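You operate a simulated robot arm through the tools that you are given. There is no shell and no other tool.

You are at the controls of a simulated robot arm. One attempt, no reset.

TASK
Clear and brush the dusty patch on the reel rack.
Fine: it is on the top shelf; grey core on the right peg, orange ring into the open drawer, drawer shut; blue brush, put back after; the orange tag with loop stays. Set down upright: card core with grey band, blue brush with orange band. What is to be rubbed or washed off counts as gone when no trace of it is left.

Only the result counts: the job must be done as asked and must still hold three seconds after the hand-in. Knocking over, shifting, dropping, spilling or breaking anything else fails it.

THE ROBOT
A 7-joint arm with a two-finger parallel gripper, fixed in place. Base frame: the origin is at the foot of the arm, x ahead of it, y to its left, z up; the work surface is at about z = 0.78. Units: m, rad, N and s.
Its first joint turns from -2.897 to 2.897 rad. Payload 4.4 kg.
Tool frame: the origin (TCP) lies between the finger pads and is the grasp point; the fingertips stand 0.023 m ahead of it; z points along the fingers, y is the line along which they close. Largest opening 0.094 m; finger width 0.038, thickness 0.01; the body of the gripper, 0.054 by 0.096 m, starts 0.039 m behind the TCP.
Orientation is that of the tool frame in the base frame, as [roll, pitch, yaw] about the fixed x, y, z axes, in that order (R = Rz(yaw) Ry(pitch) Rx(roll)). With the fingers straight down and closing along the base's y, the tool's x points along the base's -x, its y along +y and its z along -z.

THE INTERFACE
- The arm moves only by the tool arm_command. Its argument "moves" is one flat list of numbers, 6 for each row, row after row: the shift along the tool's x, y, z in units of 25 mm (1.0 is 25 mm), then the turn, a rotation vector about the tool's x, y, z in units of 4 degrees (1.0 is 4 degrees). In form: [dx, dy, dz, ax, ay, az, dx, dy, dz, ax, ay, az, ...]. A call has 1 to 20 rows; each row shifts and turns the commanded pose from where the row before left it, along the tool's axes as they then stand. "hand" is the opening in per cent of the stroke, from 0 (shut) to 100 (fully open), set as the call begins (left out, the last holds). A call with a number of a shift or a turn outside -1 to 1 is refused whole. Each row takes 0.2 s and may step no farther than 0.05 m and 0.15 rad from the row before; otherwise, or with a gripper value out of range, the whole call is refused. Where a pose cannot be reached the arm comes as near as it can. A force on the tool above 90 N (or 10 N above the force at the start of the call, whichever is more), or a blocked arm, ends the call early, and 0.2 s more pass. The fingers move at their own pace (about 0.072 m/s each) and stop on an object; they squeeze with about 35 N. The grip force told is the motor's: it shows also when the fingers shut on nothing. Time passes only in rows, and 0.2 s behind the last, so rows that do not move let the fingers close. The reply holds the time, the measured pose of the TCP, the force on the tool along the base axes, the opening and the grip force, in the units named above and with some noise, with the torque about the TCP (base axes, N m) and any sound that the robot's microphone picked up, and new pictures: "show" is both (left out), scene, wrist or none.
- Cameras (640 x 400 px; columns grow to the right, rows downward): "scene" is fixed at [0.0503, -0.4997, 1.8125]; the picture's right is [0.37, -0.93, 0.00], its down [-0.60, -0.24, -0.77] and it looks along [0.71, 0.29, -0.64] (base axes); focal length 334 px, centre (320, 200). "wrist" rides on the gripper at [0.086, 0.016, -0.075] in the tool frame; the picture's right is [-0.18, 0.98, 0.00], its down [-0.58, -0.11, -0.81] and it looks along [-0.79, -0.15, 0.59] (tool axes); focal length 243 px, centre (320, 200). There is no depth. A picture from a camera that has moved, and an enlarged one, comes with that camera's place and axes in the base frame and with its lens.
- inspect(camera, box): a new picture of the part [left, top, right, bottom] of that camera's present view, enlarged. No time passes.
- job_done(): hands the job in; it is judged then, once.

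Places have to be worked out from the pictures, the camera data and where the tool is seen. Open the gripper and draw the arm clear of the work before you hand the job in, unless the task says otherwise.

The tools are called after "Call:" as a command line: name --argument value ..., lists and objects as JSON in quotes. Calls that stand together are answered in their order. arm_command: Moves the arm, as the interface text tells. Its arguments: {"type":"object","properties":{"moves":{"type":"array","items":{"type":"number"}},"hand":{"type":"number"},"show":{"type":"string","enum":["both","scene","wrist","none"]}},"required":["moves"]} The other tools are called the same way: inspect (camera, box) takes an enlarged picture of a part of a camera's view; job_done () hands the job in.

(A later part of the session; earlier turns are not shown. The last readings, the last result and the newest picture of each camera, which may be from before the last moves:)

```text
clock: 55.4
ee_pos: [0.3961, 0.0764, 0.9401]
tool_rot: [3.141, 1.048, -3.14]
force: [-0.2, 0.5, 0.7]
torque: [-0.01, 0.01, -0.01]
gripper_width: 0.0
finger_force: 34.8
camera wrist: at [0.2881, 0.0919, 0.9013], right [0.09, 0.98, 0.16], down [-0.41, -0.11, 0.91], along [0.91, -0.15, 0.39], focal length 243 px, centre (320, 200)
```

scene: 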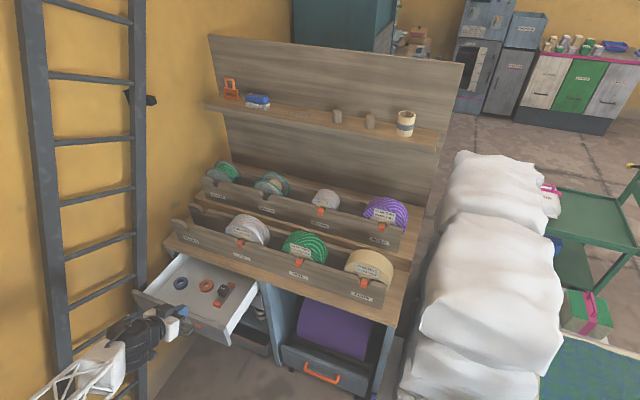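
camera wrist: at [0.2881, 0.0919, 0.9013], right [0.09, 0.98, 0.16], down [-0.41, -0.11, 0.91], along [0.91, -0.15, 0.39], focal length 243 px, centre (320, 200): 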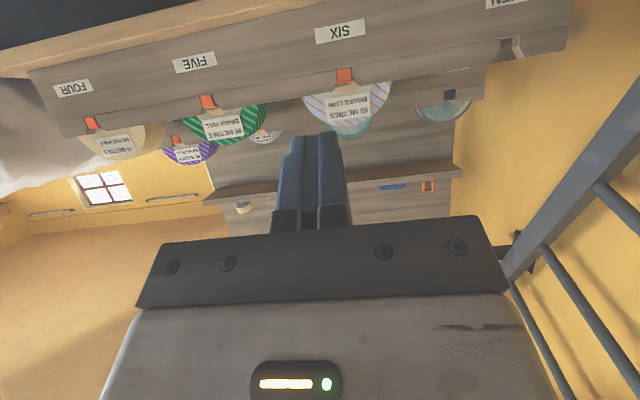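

This pose is reachable. I descend in front of the panel to z≈0.70.

Call:
arm_command --moves '[0.866, 0, 0.5, 0, 0, 0, 0.866, 0, 0.5, 0, 0, 0, 0.866, 0, 0.5, 0, 0, 0, 0.866, 0, 0.5, 0, 0, 0, 0.866, 0, 0.5, 0, 0, 0, 0.866, 0, 0.5, 0, 0, 0, 0.866, 0, 0.5, 0, 0, 0, 0.866, 0, 0.5, 0, 0, 0, 0.866, 0, 0.5, 0, 0, 0, 0.52, 0, 0.3, 0, 0, 0]'

Call:
inspect --camera "scene" --box '[110, 240, 300, 400]'

```text
clock: 57.8
ee_pos: [0.4009, 0.078, 0.778]
tool_rot: [3.087, 1.118, 3.095]
force: [-0.4, -0.4, 0.0]
torque: [0.01, 0.02, -0.01]
gripper_width: 0.0001
finger_force: 35.0
out of reach, approached as far as the arm can: row 8, 9, 10
stopped in row 10: the arm was blocked; the commanded pose is now the measured one
camera wrist: at [0.2955, 0.0948, 0.7341], right [0.08, 0.98, 0.19], down [-0.47, -0.13, 0.87], along [0.88, -0.16, 0.45], focal length 243 px, centre (320, 200)
```

scene: 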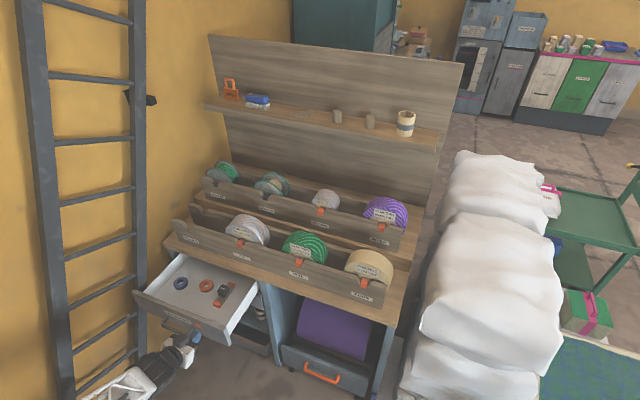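
wrist: 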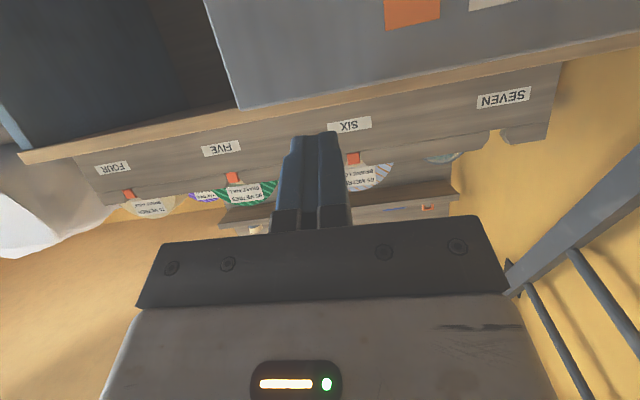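

```text
2.50 times, centred on (205, 320) of scene
camera zoom: at [0.0503, -0.4997, 1.8125], right [0.37, -0.93, 0.0], down [-0.6, -0.24, -0.77], along [0.71, 0.29, -0.64], focal length 834 px, centre (608, -100)
```

zoom: 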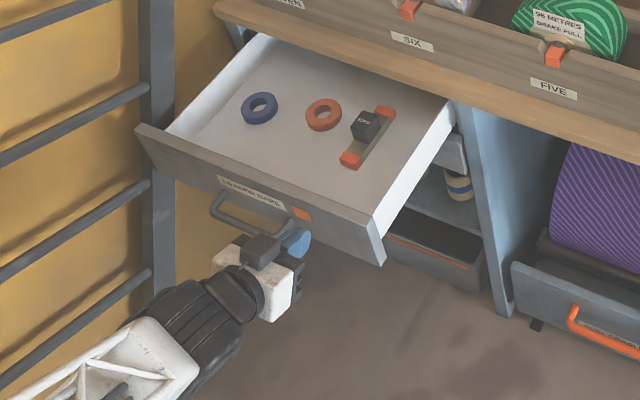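

With a 60° tilt the arm runs out of room this close to the base. I raise a little, correct the small roll error, and reduce the tilt to 40°.

Call:
arm_command --moves '[-0.899, 0, -0.437, 0, 0, 0, -0.899, 0, -0.437, 0, 0, 0, 0, 0, 0, 0.18, 0, -0.29, 0, 0, 0, 0, 1, 0, 0, 0, 0, 0, 1, 0, 0, 0, 0, 0, 1, 0, 0, 0, 0, 0, 1, 0, 0, 0, 0, 0, 1, 0, 0, 0, 0, 0, 1, 0]'

```text
clock: 59.8
ee_pos: [0.3982, 0.076, 0.8271]
tool_rot: [3.142, 0.696, 3.141]
force: [0.0, 0.2, 0.1]
torque: [0.01, 0.0, 0.02]
gripper_width: 0.0
finger_force: 34.6
camera wrist: at [0.2849, 0.0926, 0.8286], right [0.14, 0.98, 0.12], down [-0.07, -0.11, 0.99], along [0.99, -0.15, 0.05], focal length 243 px, centre (320, 200)
```

scene: 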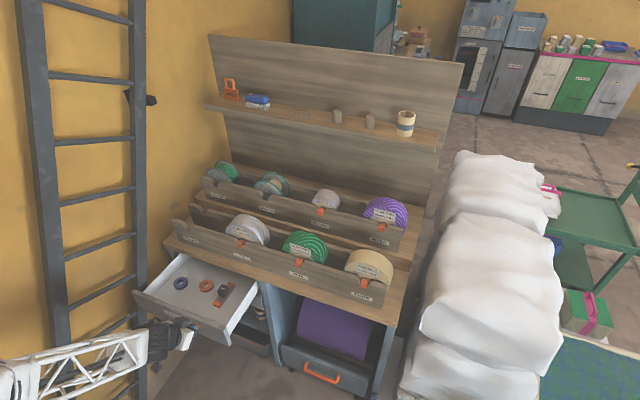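
wrist: 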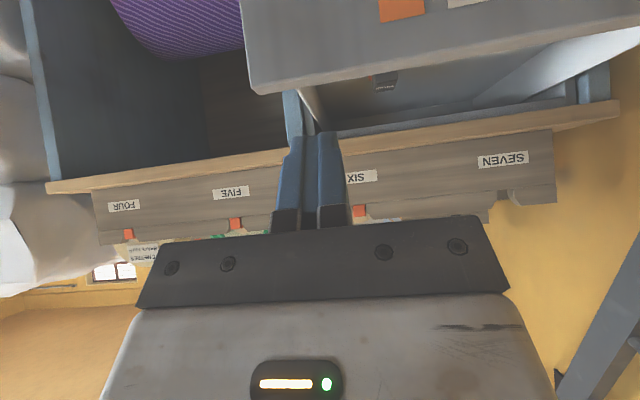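

Now I descend to z≈0.70 in front of the panel with the 40° tilt.

Call:
arm_command --moves '[0.641, 0, 0.767, 0, 0, 0, 0.641, 0, 0.767, 0, 0, 0, 0.641, 0, 0.767, 0, 0, 0, 0.641, 0, 0.767, 0, 0, 0, 0.641, 0, 0.767, 0, 0, 0]'

Call:
inspect --camera "scene" --box '[110, 240, 300, 400]'

```text
clock: 61.0
ee_pos: [0.3994, 0.0741, 0.702]
tool_rot: [-3.141, 0.695, 3.14]
force: [0.5, 0.0, 0.0]
torque: [0.0, 0.01, 0.03]
gripper_width: 0.0
finger_force: 34.9
camera wrist: at [0.2846, 0.0898, 0.7034], right [0.14, 0.98, 0.12], down [-0.07, -0.11, 0.99], along [0.99, -0.15, 0.06], focal length 243 px, centre (320, 200)
```

scene: 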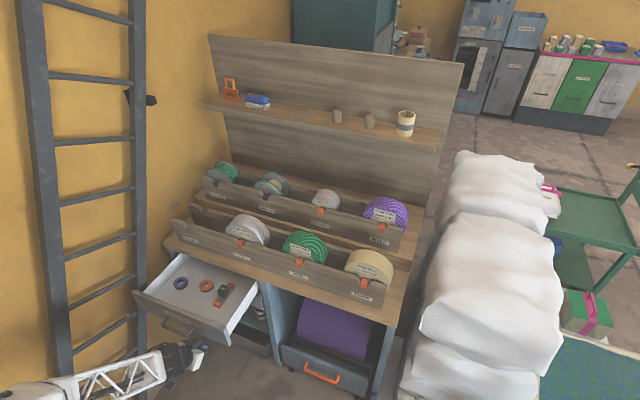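
wrist: 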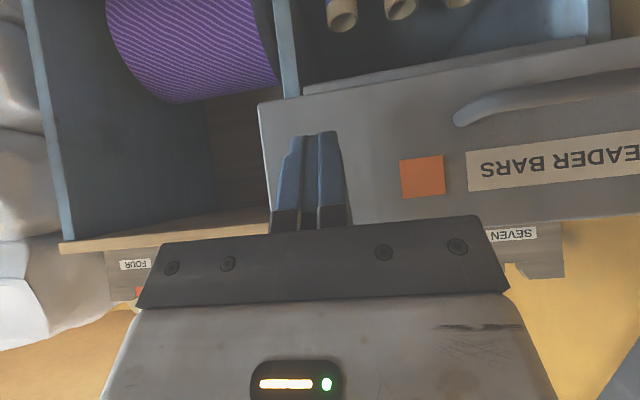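

```text
2.50 times, centred on (205, 320) of scene
camera zoom: at [0.0503, -0.4997, 1.8125], right [0.37, -0.93, 0.0], down [-0.6, -0.24, -0.77], along [0.71, 0.29, -0.64], focal length 834 px, centre (608, -100)
```

zoom: 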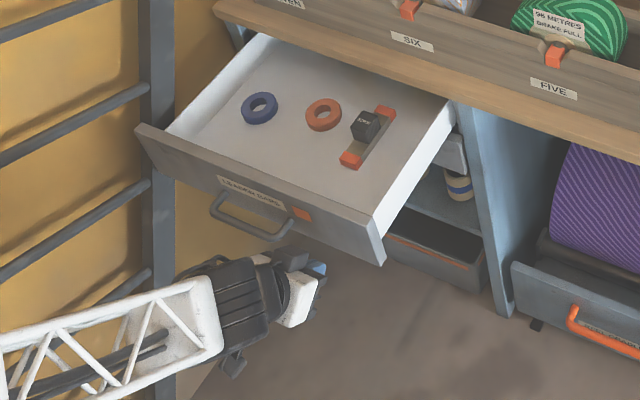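

The fingertips face the panel beside the orange sticker. I approach and start pushing the drawer slowly.

Call:
arm_command --moves '[-0.767, 0, 0.641, 0, 0, 0, -0.614, 0, 0.513, 0, 0, 0, -0.307, 0, 0.256, 0, 0, 0, -0.307, 0, 0.256, 0, 0, 0, -0.307, 0, 0.256, 0, 0, 0, -0.307, 0, 0.256, 0, 0, 0, -0.307, 0, 0.256, 0, 0, 0, -0.307, 0, 0.256, 0, 0, 0, -0.307, 0, 0.256, 0, 0, 0, -0.307, 0, 0.256, 0, 0, 0]'

Call:
inspect --camera "scene" --box '[110, 240, 300, 400]'

```text
clock: 63.2
ee_pos: [0.5257, 0.0767, 0.7038]
tool_rot: [3.142, 0.699, 3.141]
force: [0.5, 0.7, -0.1]
torque: [0.02, 0.01, -0.02]
gripper_width: 0.0
finger_force: 35.2
camera wrist: at [0.4111, 0.0933, 0.7039], right [0.14, 0.98, 0.12], down [-0.07, -0.11, 0.99], along [0.99, -0.15, 0.06], focal length 243 px, centre (320, 200)
```

scene: 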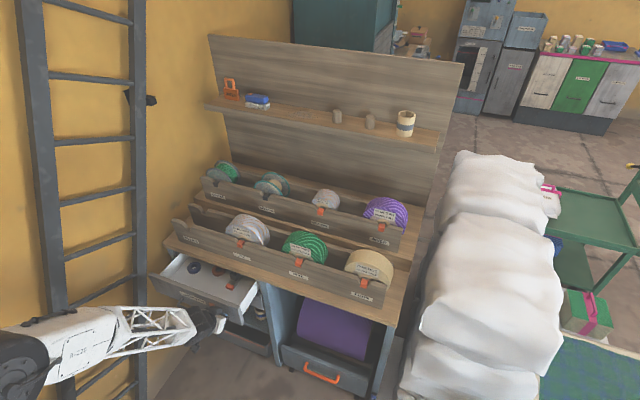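
wrist: 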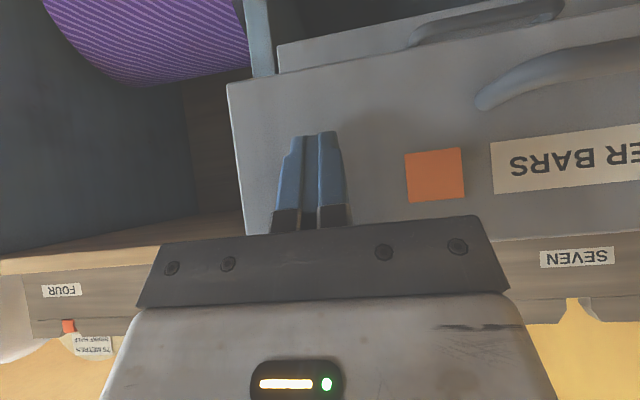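

```text
2.50 times, centred on (205, 320) of scene
camera zoom: at [0.0503, -0.4997, 1.8125], right [0.37, -0.93, 0.0], down [-0.6, -0.24, -0.77], along [0.71, 0.29, -0.64], focal length 834 px, centre (608, -100)
```

zoom: 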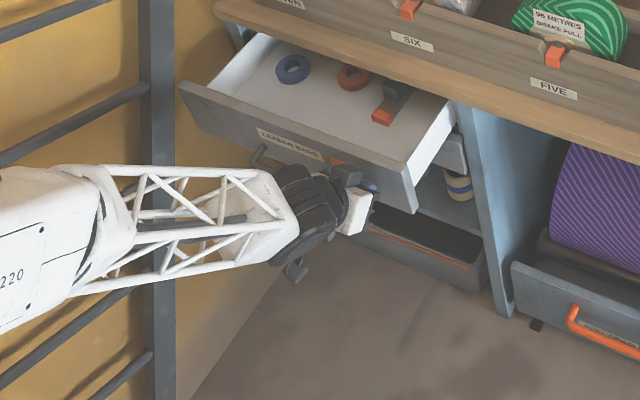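

The drawer slides easily and its contents stay put. I continue pushing.

Call:
arm_command --moves '[-0.307, 0, 0.256, 0, 0, 0, -0.307, 0, 0.256, 0, 0, 0, -0.307, 0, 0.256, 0, 0, 0, -0.307, 0, 0.256, 0, 0, 0, -0.307, 0, 0.256, 0, 0, 0, -0.307, 0, 0.256, 0, 0, 0, -0.307, 0, 0.256, 0, 0, 0, -0.307, 0, 0.256, 0, 0, 0, -0.307, 0, 0.256, 0, 0, 0]'

Call:
inspect --camera "scene" --box '[110, 220, 300, 360]'

```text
clock: 65.2
ee_pos: [0.6157, 0.077, 0.7032]
tool_rot: [-3.141, 0.696, -3.141]
force: [-0.4, -0.3, -0.6]
torque: [0.0, -0.02, 0.02]
gripper_width: 0.0002
finger_force: 35.1
camera wrist: at [0.5007, 0.093, 0.7043], right [0.14, 0.98, 0.12], down [-0.07, -0.11, 0.99], along [0.99, -0.15, 0.06], focal length 243 px, centre (320, 200)
```

scene: 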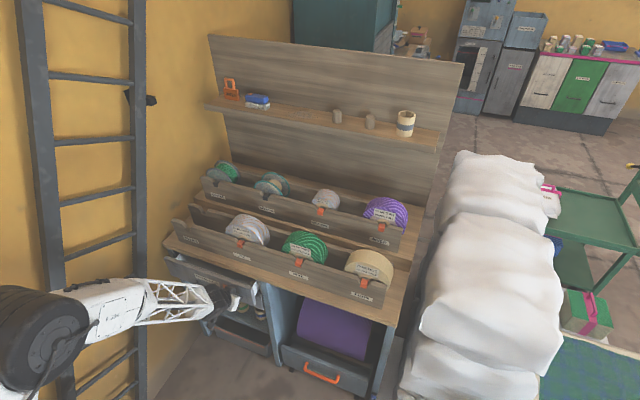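
wrist: 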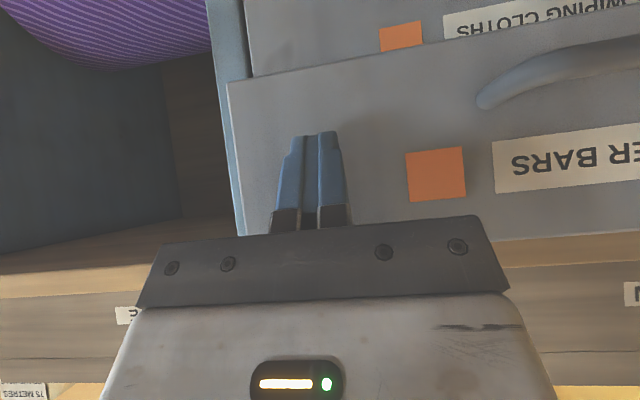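

```text
2.86 times, centred on (205, 290) of scene
camera zoom: at [0.0503, -0.4997, 1.8125], right [0.37, -0.93, 0.0], down [-0.6, -0.24, -0.77], along [0.71, 0.29, -0.64], focal length 954 px, centre (649, -57)
```

zoom: 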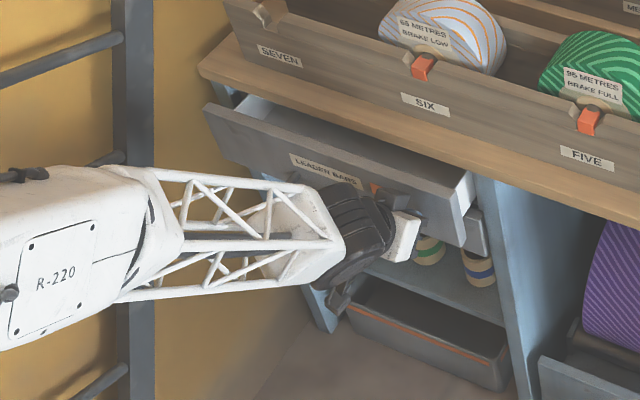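

Another drawer (WIPING CLOTHS), which is shut, lies a bit deeper and gives the reference plane. I keep pushing slowly.

Call:
arm_command --moves '[-0.23, 0, 0.192, 0, 0, 0, -0.23, 0, 0.192, 0, 0, 0, -0.23, 0, 0.192, 0, 0, 0, -0.23, 0, 0.192, 0, 0, 0]' --show "none"

Call:
arm_command --moves '[-0.153, 0, 0.128, 0, 0, 0, -0.153, 0, 0.128, 0, 0, 0]'

Call:
inspect --camera "scene" --box '[110, 220, 300, 360]'

```text
clock: 66.2
ee_pos: [0.6459, 0.0776, 0.7046]
tool_rot: [3.141, 0.696, 3.141]
force: [0.1, -0.2, -0.5]
torque: [-0.03, 0.0, -0.03]
gripper_width: 0.0
finger_force: 35.1
```

```text
clock: 66.8
ee_pos: [0.6574, 0.0769, 0.7034]
tool_rot: [-3.14, 0.696, 3.14]
force: [0.4, 0.0, 0.0]
torque: [-0.01, -0.01, -0.01]
gripper_width: 0.0
finger_force: 35.4
camera wrist: at [0.541, 0.0923, 0.7047], right [0.14, 0.98, 0.12], down [-0.07, -0.11, 0.99], along [0.99, -0.15, 0.05], focal length 243 px, centre (320, 200)
```

scene: 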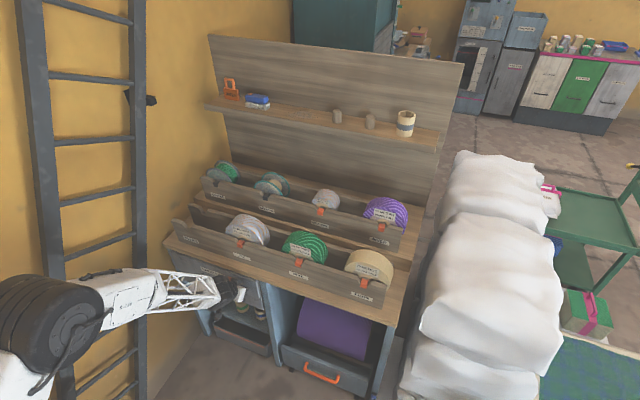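
wrist: 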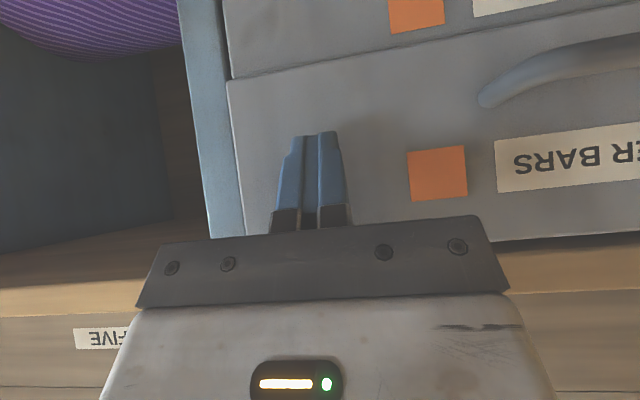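

```text
2.86 times, centred on (205, 290) of scene
camera zoom: at [0.0503, -0.4997, 1.8125], right [0.37, -0.93, 0.0], down [-0.6, -0.24, -0.77], along [0.71, 0.29, -0.64], focal length 954 px, centre (649, -57)
```

zoom: 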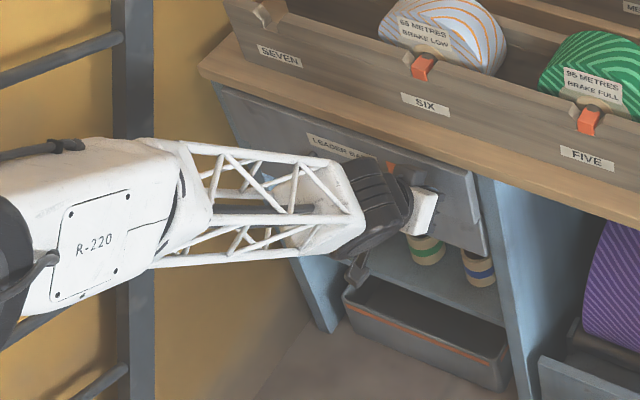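

It is nearly flush with the lower drawer. I keep going in small steps until it hits the stop.

Call:
arm_command --moves '[-0.123, 0, 0.103, 0, 0, 0, -0.123, 0, 0.103, 0, 0, 0]' --show "none"

Call:
arm_command --moves '[-0.123, 0, 0.103, 0, 0, 0]' --show "wrist"

```text
clock: 67.4
ee_pos: [0.6641, 0.0763, 0.7039]
tool_rot: [-3.14, 0.698, 3.141]
force: [-0.3, -0.3, -0.1]
torque: [0.03, -0.03, -0.02]
gripper_width: 0.0
finger_force: 34.8
```

```text
clock: 67.8
ee_pos: [0.6669, 0.076, 0.7009]
tool_rot: [-3.14, 0.696, 3.141]
force: [-44.0, 1.5, 15.7]
torque: [-0.1, -0.21, 0.02]
gripper_width: 0.0
finger_force: 35.3
camera wrist: at [0.5513, 0.0923, 0.7033], right [0.14, 0.98, 0.12], down [-0.07, -0.11, 0.99], along [0.99, -0.15, 0.05], focal length 243 px, centre (320, 200)
```

wrist: 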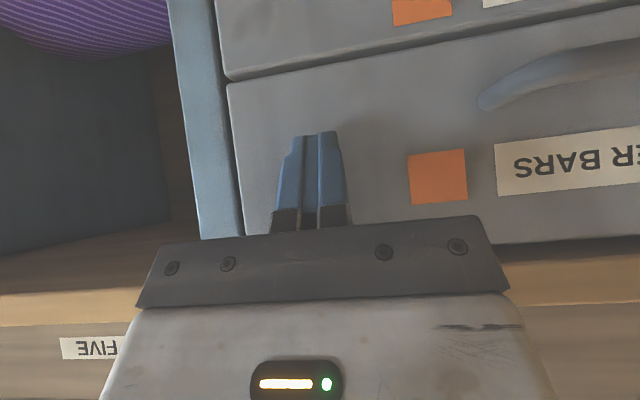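

The drawer hit its stop (44 N) and is flush. I back away from it, level the tool to vertical, and start rising.

Call:
arm_command --moves '[0.767, 0, -0.641, 0, 0, 0, 0.767, 0, -0.641, 0, 0, 0, 0.767, 0, -0.641, 0, 0, 0, 0.767, 0, -0.641, 0, 0, 0, 0.767, 0, -0.641, 0, 0, 0, 0.767, 0, -0.641, 0, 0, 0, 0, 0, 0, 0, 1, 0, 0, 0, 0, 0, 1, 0, 0, 0, 0, 0, 1, 0, 0, 0, 0, 0, 1, 0, 0, 0, 0, 0, 1, 0, 0, 0, 0, 0, 1, 0, 0, 0, 0, 0, 1, 0, 0, 0, 0, 0, 1, 0, 0, 0, 0, 0, 1, 0, 0, 0, 0, 0, 1, 0]'

Call:
inspect --camera "scene" --box '[110, 220, 300, 360]'

```text
clock: 71.2
ee_pos: [0.5165, 0.0767, 0.7037]
tool_rot: [3.135, 0.126, 3.141]
force: [-0.1, 1.1, 0.2]
torque: [0.0, 0.03, 0.0]
gripper_width: 0.0
finger_force: 35.1
out of reach, approached as far as the arm can: row 15, 16
camera wrist: at [0.4212, 0.0932, 0.7659], right [0.18, 0.98, 0.03], down [0.47, -0.12, 0.87], along [0.86, -0.14, -0.49], focal length 243 px, centre (320, 200)
```

scene: 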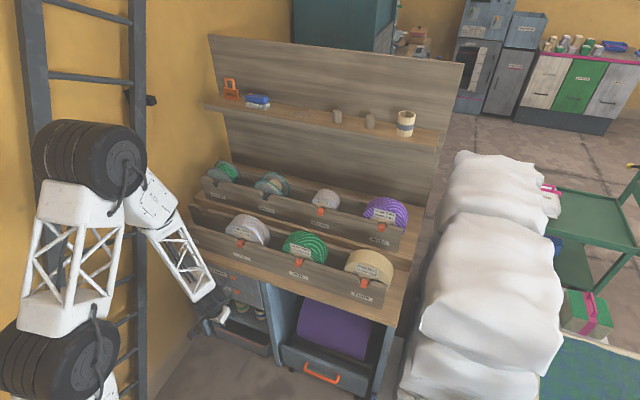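
wrist: 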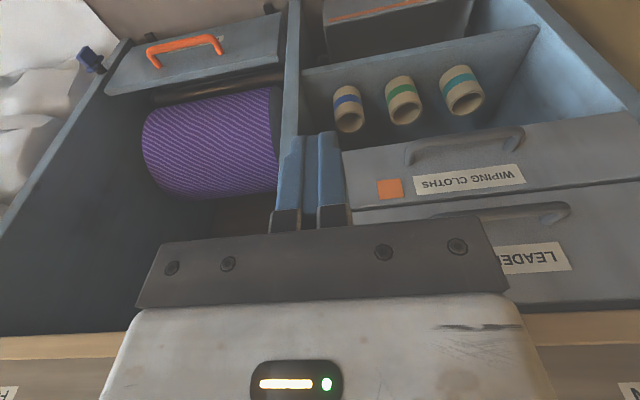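

```text
2.86 times, centred on (205, 290) of scene
camera zoom: at [0.0503, -0.4997, 1.8125], right [0.37, -0.93, 0.0], down [-0.6, -0.24, -0.77], along [0.71, 0.29, -0.64], focal length 954 px, centre (649, -57)
```

zoom: 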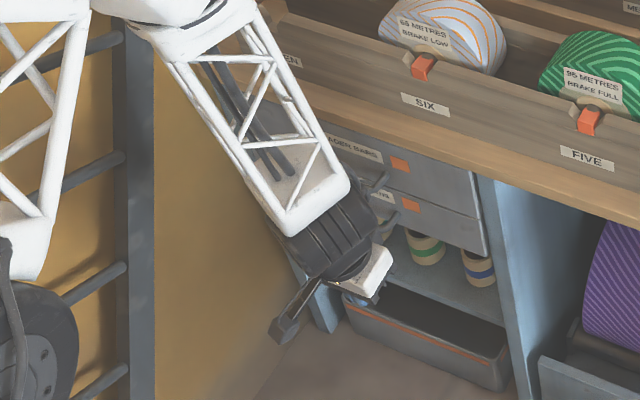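

The drawer is flush with its neighbour. Now I rise to shelf height and straighten the tool.

Call:
arm_command --moves '[0, 0, -1, 0, 0, 0, 0, 0, -1, 0, 0, 0, 0, 0, -1, 0, 0, 0, 0, 0, -1, 0, 0, 0, 0, 0, -1, 0, 0, 0, 0, 0, -1, 0, 0, 0, 0, 0, -1, 0, 0, 0, 0, 0, -1, 0, 0, 0, 0, 0, -1, 0.03, 0.9, 0, 0, 0, -1, 0.03, 0.9, 0, 0, 0, -1, 0, 0, 0, 0, 0, -1, 0, 0, 0, 0, 0, -1, 0, 0, 0, 0, 0, -1, 0, 0, 0, 0, 0, -1, 0, 0, 0, 0, 0, -1, 0, 0, 0, 0, 0, -1, 0, 0, 0, 0, 0, -1, 0, 0, 0, 0, 0, -1, 0, 0, 0, 0, 0, -1, 0, 0, 0]' --show "none" --hand 75

Call:
arm_command --moves '[0, 0, -1, 0, 0, 0, 0, 0, -1, 0, 0, 0, 0, 0, -1, 0, 0, 0, 0, 0, -1, 0, 0, 0, 0, 0, -1, 0, 0, 0, 0, 0, -1, 0, 0, 0, -1, 0.5, -0.5, 0, 0, 0, -1, 0.5, -0.5, 0, 0, 0, -1, 0.5, -0.5, 0, 0, 0, -1, 0.5, -0.5, 0, 0, 0, -1, 0.5, 0, 0, 0, 0, -1, 0.5, 0, 0, 0, 0, -1, 0.5, 0, 0, 0, 0, -1, 0.5, 0, 0, 0, 0, -1, 0.5, 0, 0, 0, 0, -1, 0.5, 0, 0, 0, 0]'

```text
clock: 75.4
ee_pos: [0.4877, 0.0727, 1.1993]
tool_rot: [3.138, 0.005, -3.141]
force: [0.8, 0.1, -0.6]
torque: [0.04, 0.01, -0.01]
gripper_width: 0.0705
finger_force: 0.0
```

```text
clock: 78.8
ee_pos: [0.7379, 0.1955, 1.4021]
tool_rot: [3.137, 0.003, 3.141]
force: [-0.6, -0.6, 0.4]
torque: [0.0, 0.0, -0.01]
gripper_width: 0.0707
finger_force: 0.1
camera wrist: at [0.6501, 0.2121, 1.4762], right [0.18, 0.98, 0.0], down [0.58, -0.11, 0.81], along [0.79, -0.15, -0.59], focal length 243 px, centre (320, 200)
```

scene: 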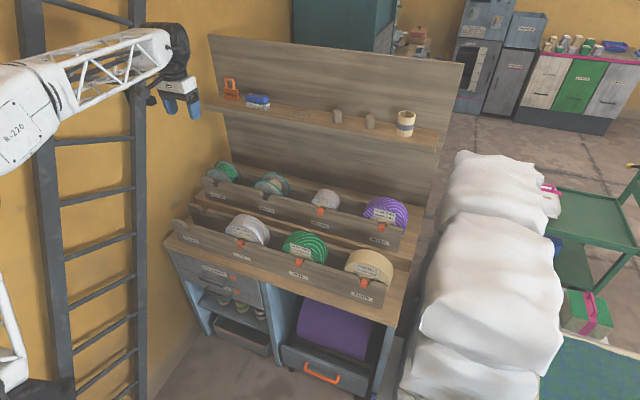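
wrist: 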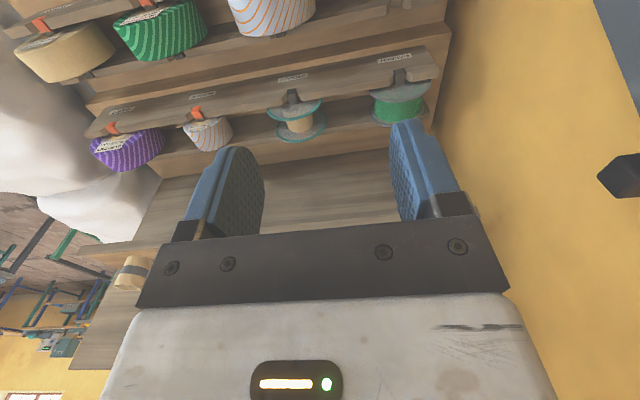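

I advance to get a close view of the brush.

Call:
arm_command --moves '[-1, 0.1, 0, 0, 0, 0, -1, 0.1, 0, 0, 0, 0, -1, 0.1, 0, 0, 0, 0, -1, 0.1, 0, 0, 0, 0, -1, 0.1, 0, 0, 0, 0, -1, 0.1, 0, 0, 0, 0, -1, 0.1, 0, 0, 0, 0, -1, 0.1, 0, 0, 0, 0, -1, 0.1, 0, 0, 0, 0, -1, 0.1, 0, 0, 0, 0, -1, 0.1, 0, 0, 0, 0]'

Call:
inspect --camera "wrist" --box '[200, 0, 520, 200]'

Call:
inspect --camera "scene" --box '[215, 75, 305, 130]'

```text
clock: 81.2
ee_pos: [1.0108, 0.2243, 1.4031]
tool_rot: [3.137, 0.003, -3.141]
force: [0.0, -0.6, -0.5]
torque: [0.02, -0.03, -0.02]
gripper_width: 0.0704
finger_force: 0.1
camera wrist: at [0.9233, 0.2404, 1.4767], right [0.18, 0.98, 0.01], down [0.58, -0.11, 0.81], along [0.79, -0.15, -0.59], focal length 243 px, centre (320, 200)
```

scene: 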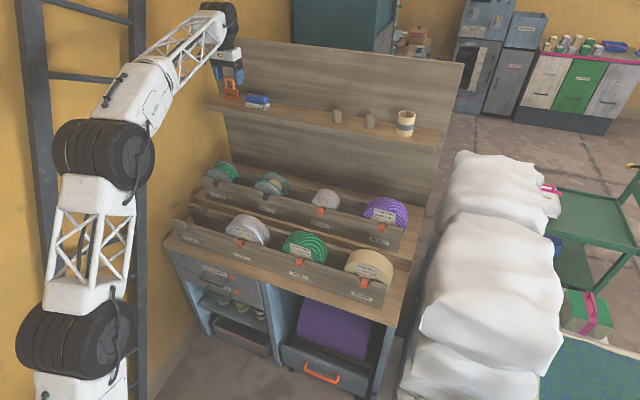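
wrist: 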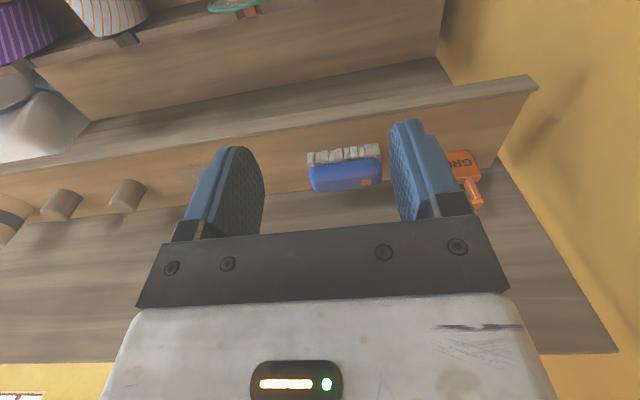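

```text
2.00 times, centred on (360, 100) of wrist
camera zoom: at [0.9233, 0.2404, 1.4767], right [0.18, 0.98, 0.01], down [0.58, -0.11, 0.81], along [0.79, -0.15, -0.59], focal length 485 px, centre (240, 400)
```

zoom: 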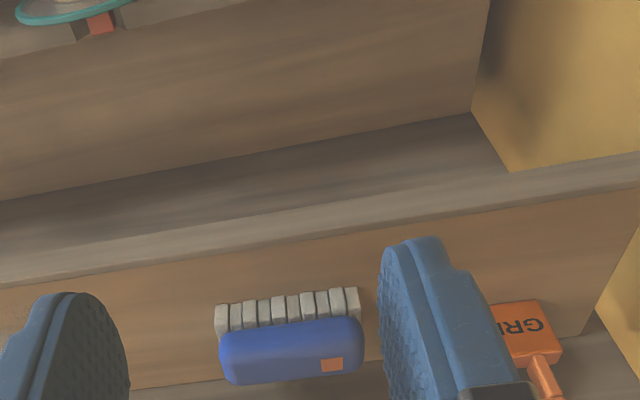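

```text
7.11 times, centred on (260, 102) of scene
camera zoom: at [0.0503, -0.4997, 1.8125], right [0.37, -0.93, 0.0], down [-0.6, -0.24, -0.77], along [0.71, 0.29, -0.64], focal length 2373 px, centre (747, 893)
```

zoom: 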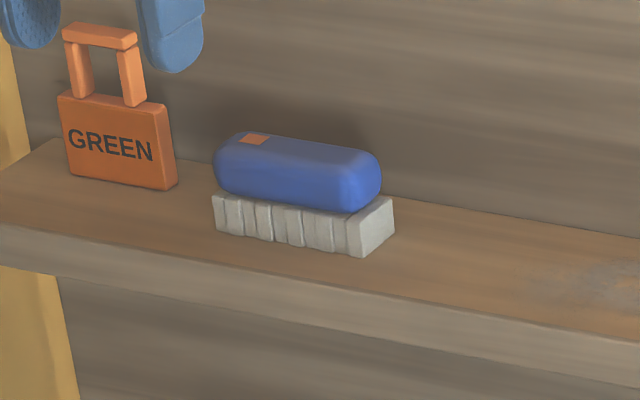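

The brush is aligned with the shelf and centred at about (1.1615,0.2295), with the handle at z≈1.252–1.284. I turn the tool 90° so the fingers close across the handle (along x), with the camera toward -y.

Call:
arm_command --moves '[0, 0, 0, 0, 0, -1, 0, 0, 0, 0, 0, -1, 0, 0, 0, 0, 0, -1, 0, 0, 0, 0, 0, -1, 0, 0, 0, 0, 0, -1, 0, 0, 0, 0, 0, -1, 0, 0, 0, 0, 0, -1, 0, 0, 0, 0, 0, -1, 0, 0, 0, 0, 0, -1, 0, 0, 0, 0, 0, -1, 0, 0, 0, 0, 0, -1, 0, 0, 0, 0, 0, -1, 0, 0, 0, 0, 0, -1, 0, 0, 0, 0, 0, -1, 0, 0, 0, 0, 0, -1, 0, 0, 0, 0, 0, -1, 0, 0, 0, 0, 0, -1, 0, 0, 0, 0, 0, -1, 0, 0, 0, 0, 0, -1]' --show "none"

Call:
arm_command --moves '[0, 0, 0, 0, 0, -1, 0, 0, 0, 0, 0, -1, 0, 0, 0, 0, 0, -1, 0, 0, 0, 0, 0, -0.5]'

```text
clock: 85.2
ee_pos: [1.0107, 0.2242, 1.4025]
tool_rot: [-3.141, 0.006, -1.813]
force: [-0.7, -0.3, -0.1]
torque: [-0.01, 0.01, 0.02]
gripper_width: 0.0705
finger_force: 0.2
```

```text
clock: 86.2
ee_pos: [1.0105, 0.2233, 1.4043]
tool_rot: [-3.138, 0.003, -1.571]
force: [-0.2, -0.3, -0.5]
torque: [-0.01, 0.01, 0.01]
gripper_width: 0.0705
finger_force: 0.1
camera wrist: at [0.9937, 0.137, 1.4771], right [-0.98, 0.18, 0.0], down [0.11, 0.58, 0.81], along [0.15, 0.8, -0.59], focal length 243 px, centre (320, 200)
```

scene: 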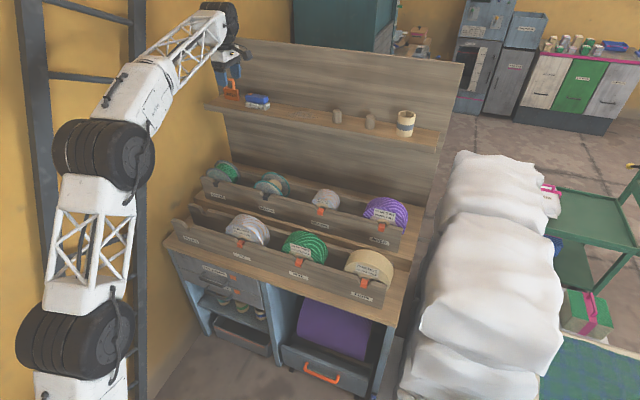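
wrist: 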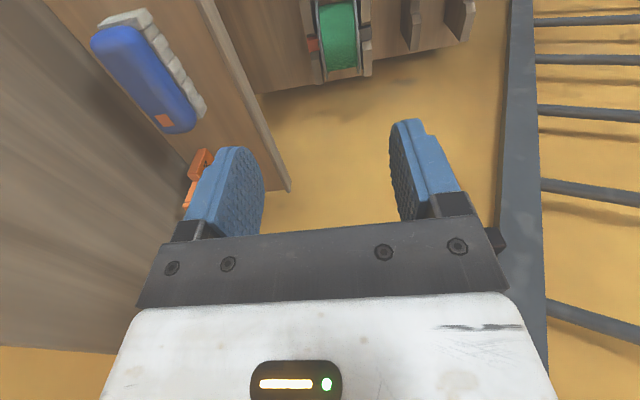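

The turn works without reaching a limit. I advance over the brush with the tool straight down to see how far it reaches.

Call:
arm_command --moves '[-0.05, -1, 0, 0, 0, 0, -0.05, -1, 0, 0, 0, 0, -0.05, -1, 0, 0, 0, 0, -0.05, -1, 0.5, 0, 0, 0, -0.05, -1, 0.5, 0, 0, 0, 0, -1, 0.5, 0, 0, 0]' --show "none"

```text
clock: 87.6
ee_pos: [1.1421, 0.2294, 1.3762]
tool_rot: [-3.131, 0.006, -1.57]
force: [-1.2, -1.7, 4.1]
torque: [0.02, -0.1, -0.01]
gripper_width: 0.0706
finger_force: 0.0
out of reach, approached as far as the arm can: row 6
```

Straight down reaches x≈1.142 here, so a small forward tilt is enough. I tilt 8° and advance to x≈1.1615.

Call:
arm_command --moves '[0, 0, 0, 1, 0, 0, 0, 0, 0, 1, 0, 0, 0, -0.39, 0.055, 0, 0, 0, 0, -0.39, 0.055, 0, 0, 0, 0, 0, 0, 0, 0, 0]'

Call:
inspect --camera "scene" --box '[215, 55, 325, 125]'

Call:
inspect --camera "wrist" --box '[150, 0, 490, 220]'

```text
clock: 88.8
ee_pos: [1.1654, 0.2296, 1.3665]
tool_rot: [-3.001, 0.003, -1.571]
force: [-0.4, 0.0, -0.5]
torque: [0.0, 0.03, 0.0]
gripper_width: 0.0706
finger_force: 0.0
camera wrist: at [1.1386, 0.1425, 1.437], right [-0.97, 0.18, -0.14], down [-0.01, 0.58, 0.82], along [0.23, 0.79, -0.56], focal length 243 px, centre (320, 200)
```

scene: 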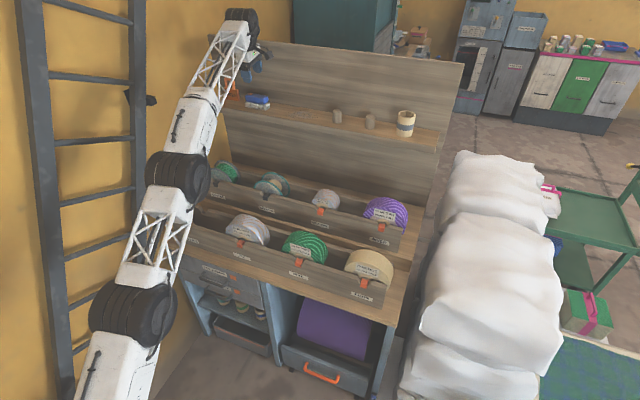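
wrist: 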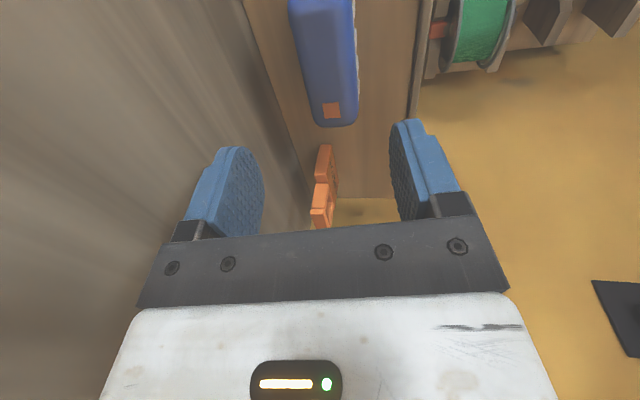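

```text
5.71 times, centred on (270, 90) of scene
camera zoom: at [0.0503, -0.4997, 1.8125], right [0.37, -0.93, 0.0], down [-0.6, -0.24, -0.77], along [0.71, 0.29, -0.64], focal length 1907 px, centre (606, 829)
```

zoom: 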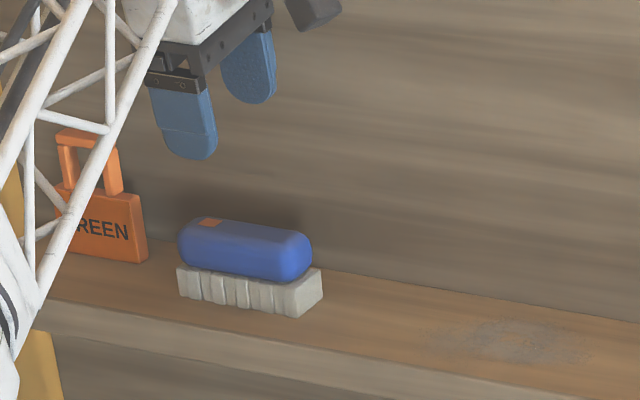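

```text
1.82 times, centred on (320, 110) of wrist
camera zoom: at [1.1386, 0.1425, 1.437], right [-0.97, 0.18, -0.14], down [-0.01, 0.58, 0.82], along [0.23, 0.79, -0.56], focal length 441 px, centre (320, 364)
```

zoom: 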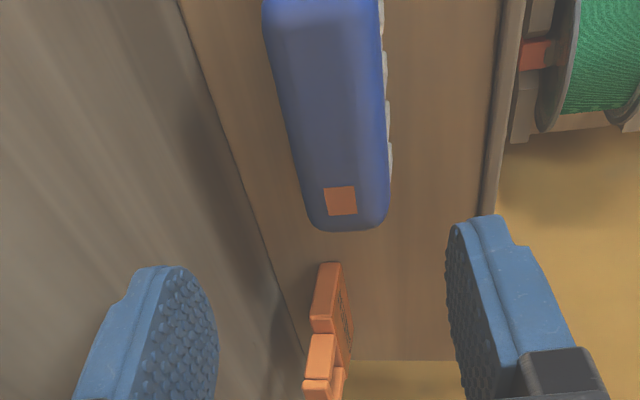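

At the 8° tilt the pose is fully reachable. The wrist view puts the handle centre at x≈1.171, and I judge the bristle top to be at about z=1.25. I descend to straddle the handle and check again.

Call:
arm_command --moves '[0, 0.069, 0.885, 0, 0, 0, 0, 0.069, 0.885, 0, 0, 0, 0, 0.069, 0.885, 0, 0, 0]'

Call:
inspect --camera "scene" --box '[215, 70, 305, 125]'

Call:
inspect --camera "wrist" --box '[150, 0, 490, 220]'

```text
clock: 89.6
ee_pos: [1.1692, 0.2311, 1.3008]
tool_rot: [-2.998, 0.003, -1.569]
force: [-0.4, -0.5, 0.8]
torque: [0.02, 0.03, 0.03]
gripper_width: 0.0705
finger_force: 0.0
camera wrist: at [1.1425, 0.1441, 1.3716], right [-0.97, 0.18, -0.14], down [-0.01, 0.58, 0.82], along [0.23, 0.8, -0.56], focal length 243 px, centre (320, 200)
```

scene: 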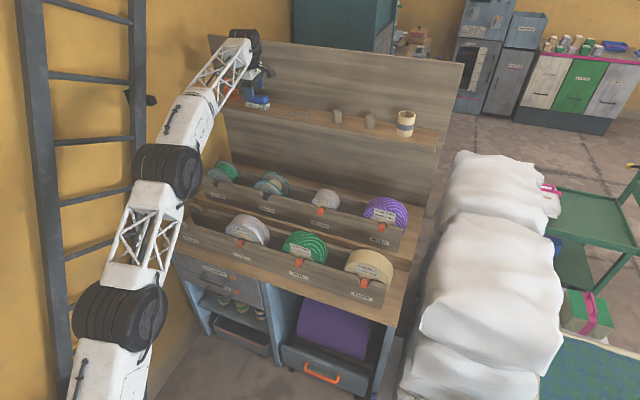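
wrist: 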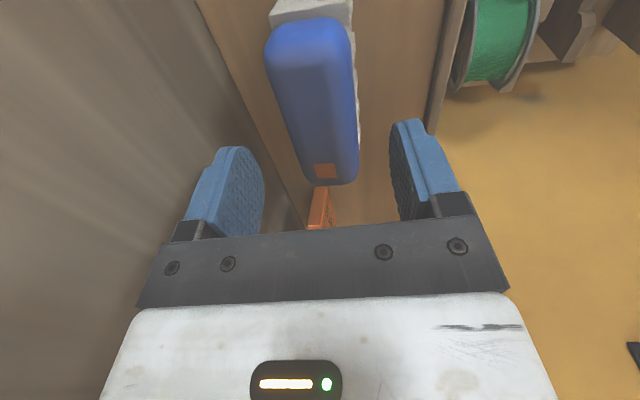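

```text
7.11 times, centred on (260, 98) of scene
camera zoom: at [0.0503, -0.4997, 1.8125], right [0.37, -0.93, 0.0], down [-0.6, -0.24, -0.77], along [0.71, 0.29, -0.64], focal length 2373 px, centre (747, 929)
```

zoom: 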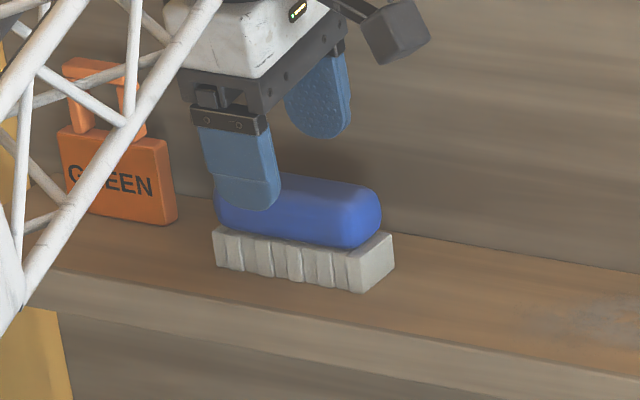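

```text
1.82 times, centred on (320, 110) of wrist
camera zoom: at [1.1425, 0.1441, 1.3716], right [-0.97, 0.18, -0.14], down [-0.01, 0.58, 0.82], along [0.23, 0.8, -0.56], focal length 441 px, centre (320, 364)
```

zoom: 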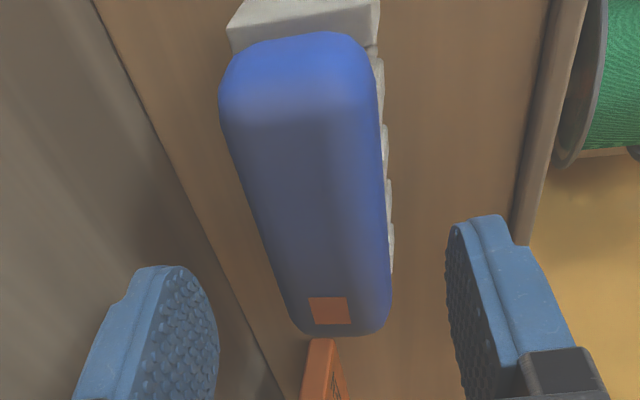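

The handle is nicely between the fingers. I descend the last 2.4 cm to grip height.

Call:
arm_command --moves '[0.05, 0.066, 0.47, 0, 0, 0, 0.05, 0.066, 0.47, 0, 0, 0, 0, 0, 0, 0, 0, 0]'

Call:
inspect --camera "scene" --box '[215, 70, 305, 125]'

Call:
inspect --camera "wrist" --box '[150, 0, 490, 220]'

```text
clock: 90.4
ee_pos: [1.1698, 0.228, 1.2768]
tool_rot: [-2.996, 0.004, -1.571]
force: [-0.7, -0.7, -0.1]
torque: [0.05, -0.02, 0.0]
gripper_width: 0.0708
finger_force: 0.0
camera wrist: at [1.1432, 0.1407, 1.3476], right [-0.97, 0.18, -0.14], down [-0.01, 0.58, 0.82], along [0.23, 0.8, -0.56], focal length 243 px, centre (320, 200)
```

scene: 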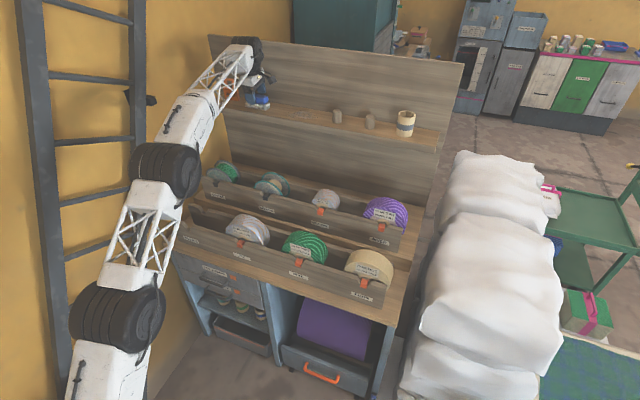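
wrist: 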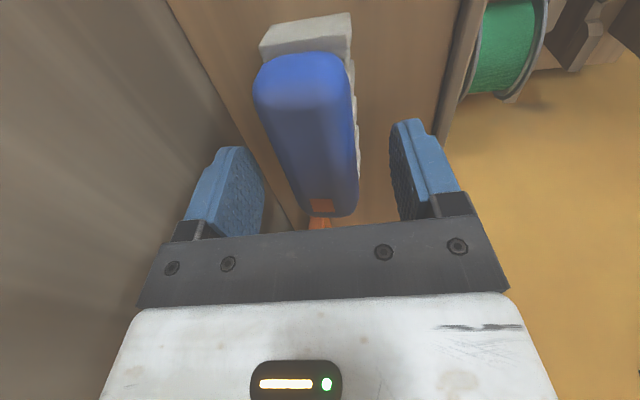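

```text
7.11 times, centred on (260, 98) of scene
camera zoom: at [0.0503, -0.4997, 1.8125], right [0.37, -0.93, 0.0], down [-0.6, -0.24, -0.77], along [0.71, 0.29, -0.64], focal length 2373 px, centre (747, 929)
```

zoom: 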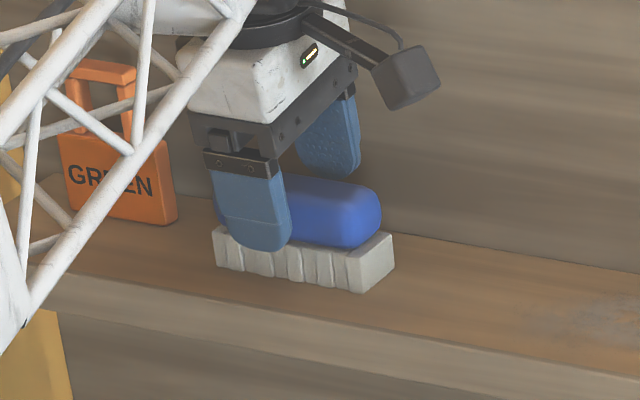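

```text
1.82 times, centred on (320, 110) of wrist
camera zoom: at [1.1432, 0.1407, 1.3476], right [-0.97, 0.18, -0.14], down [-0.01, 0.58, 0.82], along [0.23, 0.8, -0.56], focal length 441 px, centre (320, 364)
```

zoom: 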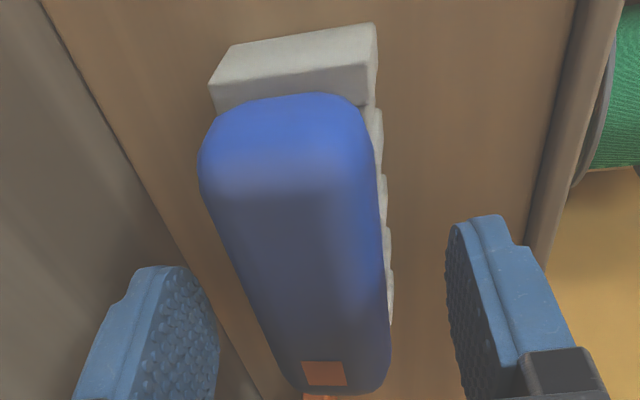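

The fingers are beside the handle, level with its lower half. I raise 2 mm to stay off the bristle block and close.

Call:
arm_command --moves '[0, -0.01, -0.08, 0, 0, 0, 0, 0, 0, 0, 0, 0, 0, 0, 0, 0, 0, 0, 0, 0, 0, 0, 0, 0]' --hand 0

Call:
inspect --camera "scene" --box '[215, 70, 305, 125]'

Call:
inspect --camera "wrist" --box '[150, 0, 490, 220]'

```text
clock: 91.4
ee_pos: [1.1702, 0.227, 1.2774]
tool_rot: [-2.999, 0.006, -1.571]
force: [-0.9, 0.8, 7.3]
torque: [0.02, 0.15, -0.17]
gripper_width: 0.0405
finger_force: 35.6
camera wrist: at [1.1428, 0.1409, 1.3499], right [-0.97, 0.18, -0.14], down [-0.01, 0.58, 0.82], along [0.23, 0.8, -0.56], focal length 243 px, centre (320, 200)
```

scene: 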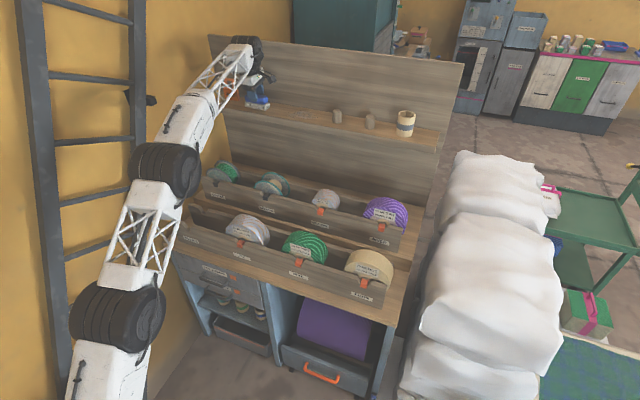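
wrist: 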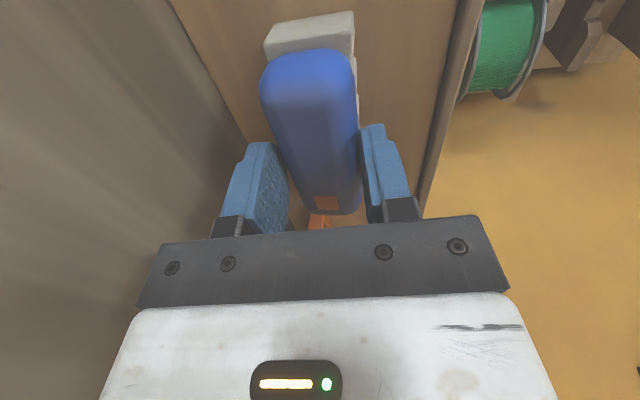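

```text
7.11 times, centred on (260, 98) of scene
camera zoom: at [0.0503, -0.4997, 1.8125], right [0.37, -0.93, 0.0], down [-0.6, -0.24, -0.77], along [0.71, 0.29, -0.64], focal length 2373 px, centre (747, 929)
```

zoom: 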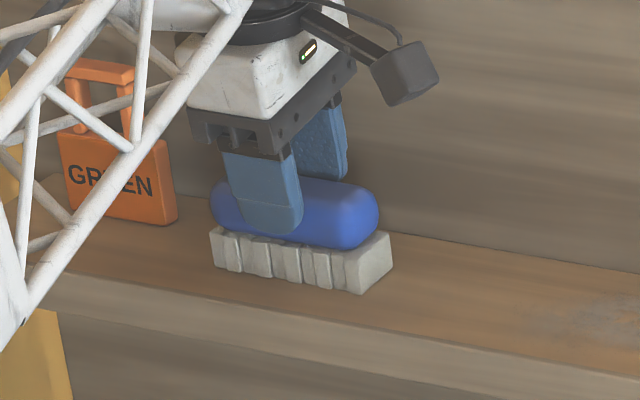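

```text
1.82 times, centred on (320, 110) of wrist
camera zoom: at [1.1428, 0.1409, 1.3499], right [-0.97, 0.18, -0.14], down [-0.01, 0.58, 0.82], along [0.23, 0.8, -0.56], focal length 441 px, centre (320, 364)
```

zoom: 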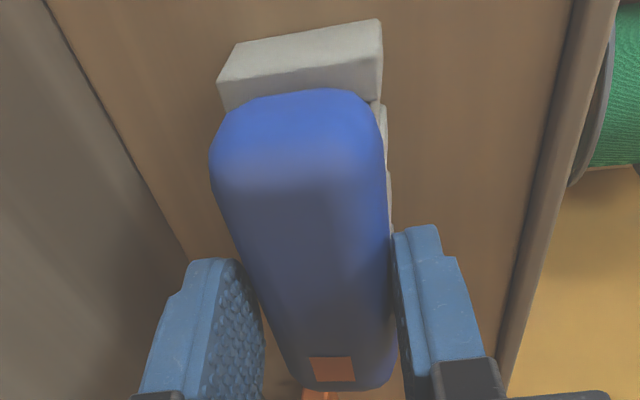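

The brush is gripped at width 0.0405. I lift it 4 cm and check how it hangs.

Call:
arm_command --moves '[0, -0.111, -0.792, 0, 0, 0, 0, -0.111, -0.792, 0, 0, 0, 0, 0, 0, 0, 0, 0]'

Call:
inspect --camera "scene" --box '[215, 65, 325, 130]'

Call:
inspect --camera "wrist" --box '[150, 0, 490, 220]'

```text
clock: 92.2
ee_pos: [1.1709, 0.2293, 1.317]
tool_rot: [-3.0, 0.002, -1.572]
force: [0.2, 0.7, 0.0]
torque: [0.0, 0.01, 0.01]
gripper_width: 0.0399
finger_force: 35.2
camera wrist: at [1.1425, 0.1411, 1.3883], right [-0.97, 0.18, -0.14], down [-0.01, 0.58, 0.82], along [0.23, 0.79, -0.56], focal length 243 px, centre (320, 200)
```

scene: 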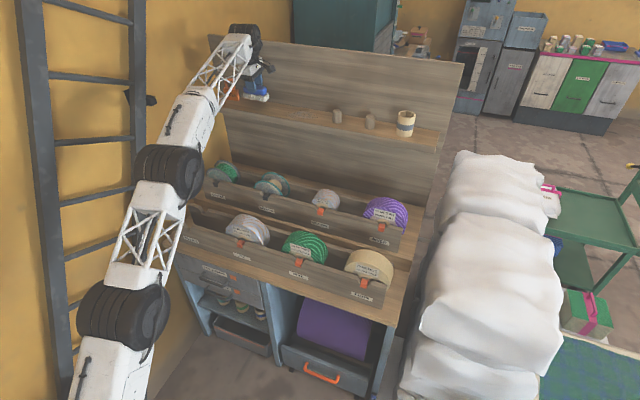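
wrist: 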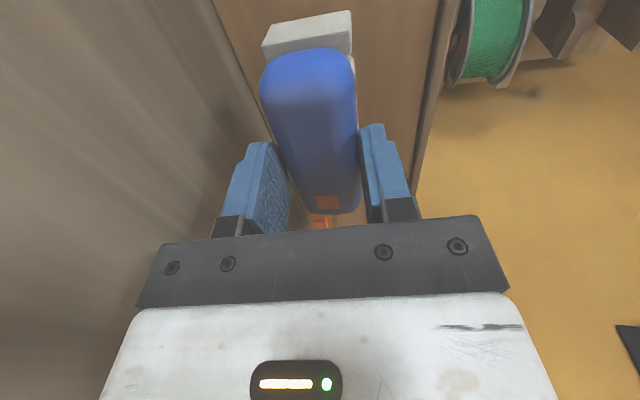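

```text
5.82 times, centred on (270, 98) of scene
camera zoom: at [0.0503, -0.4997, 1.8125], right [0.37, -0.93, 0.0], down [-0.6, -0.24, -0.77], along [0.71, 0.29, -0.64], focal length 1942 px, centre (611, 796)
```

zoom: 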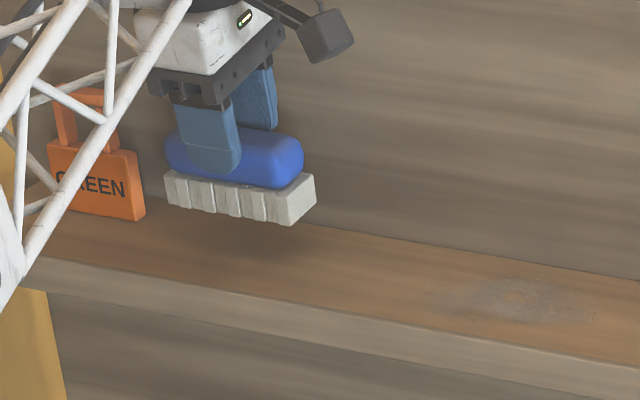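

```text
1.82 times, centred on (320, 110) of wrist
camera zoom: at [1.1425, 0.1411, 1.3883], right [-0.97, 0.18, -0.14], down [-0.01, 0.58, 0.82], along [0.23, 0.79, -0.56], focal length 441 px, centre (320, 364)
```

zoom: 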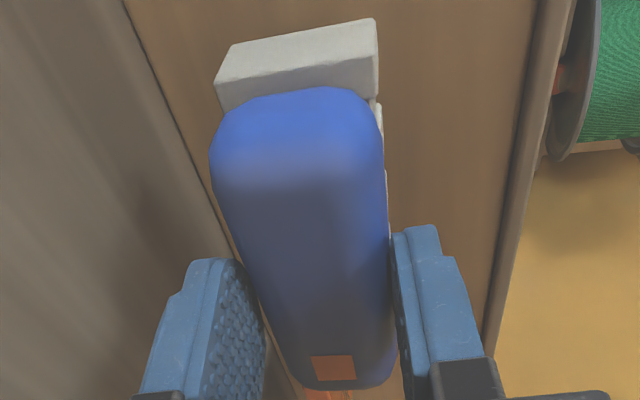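

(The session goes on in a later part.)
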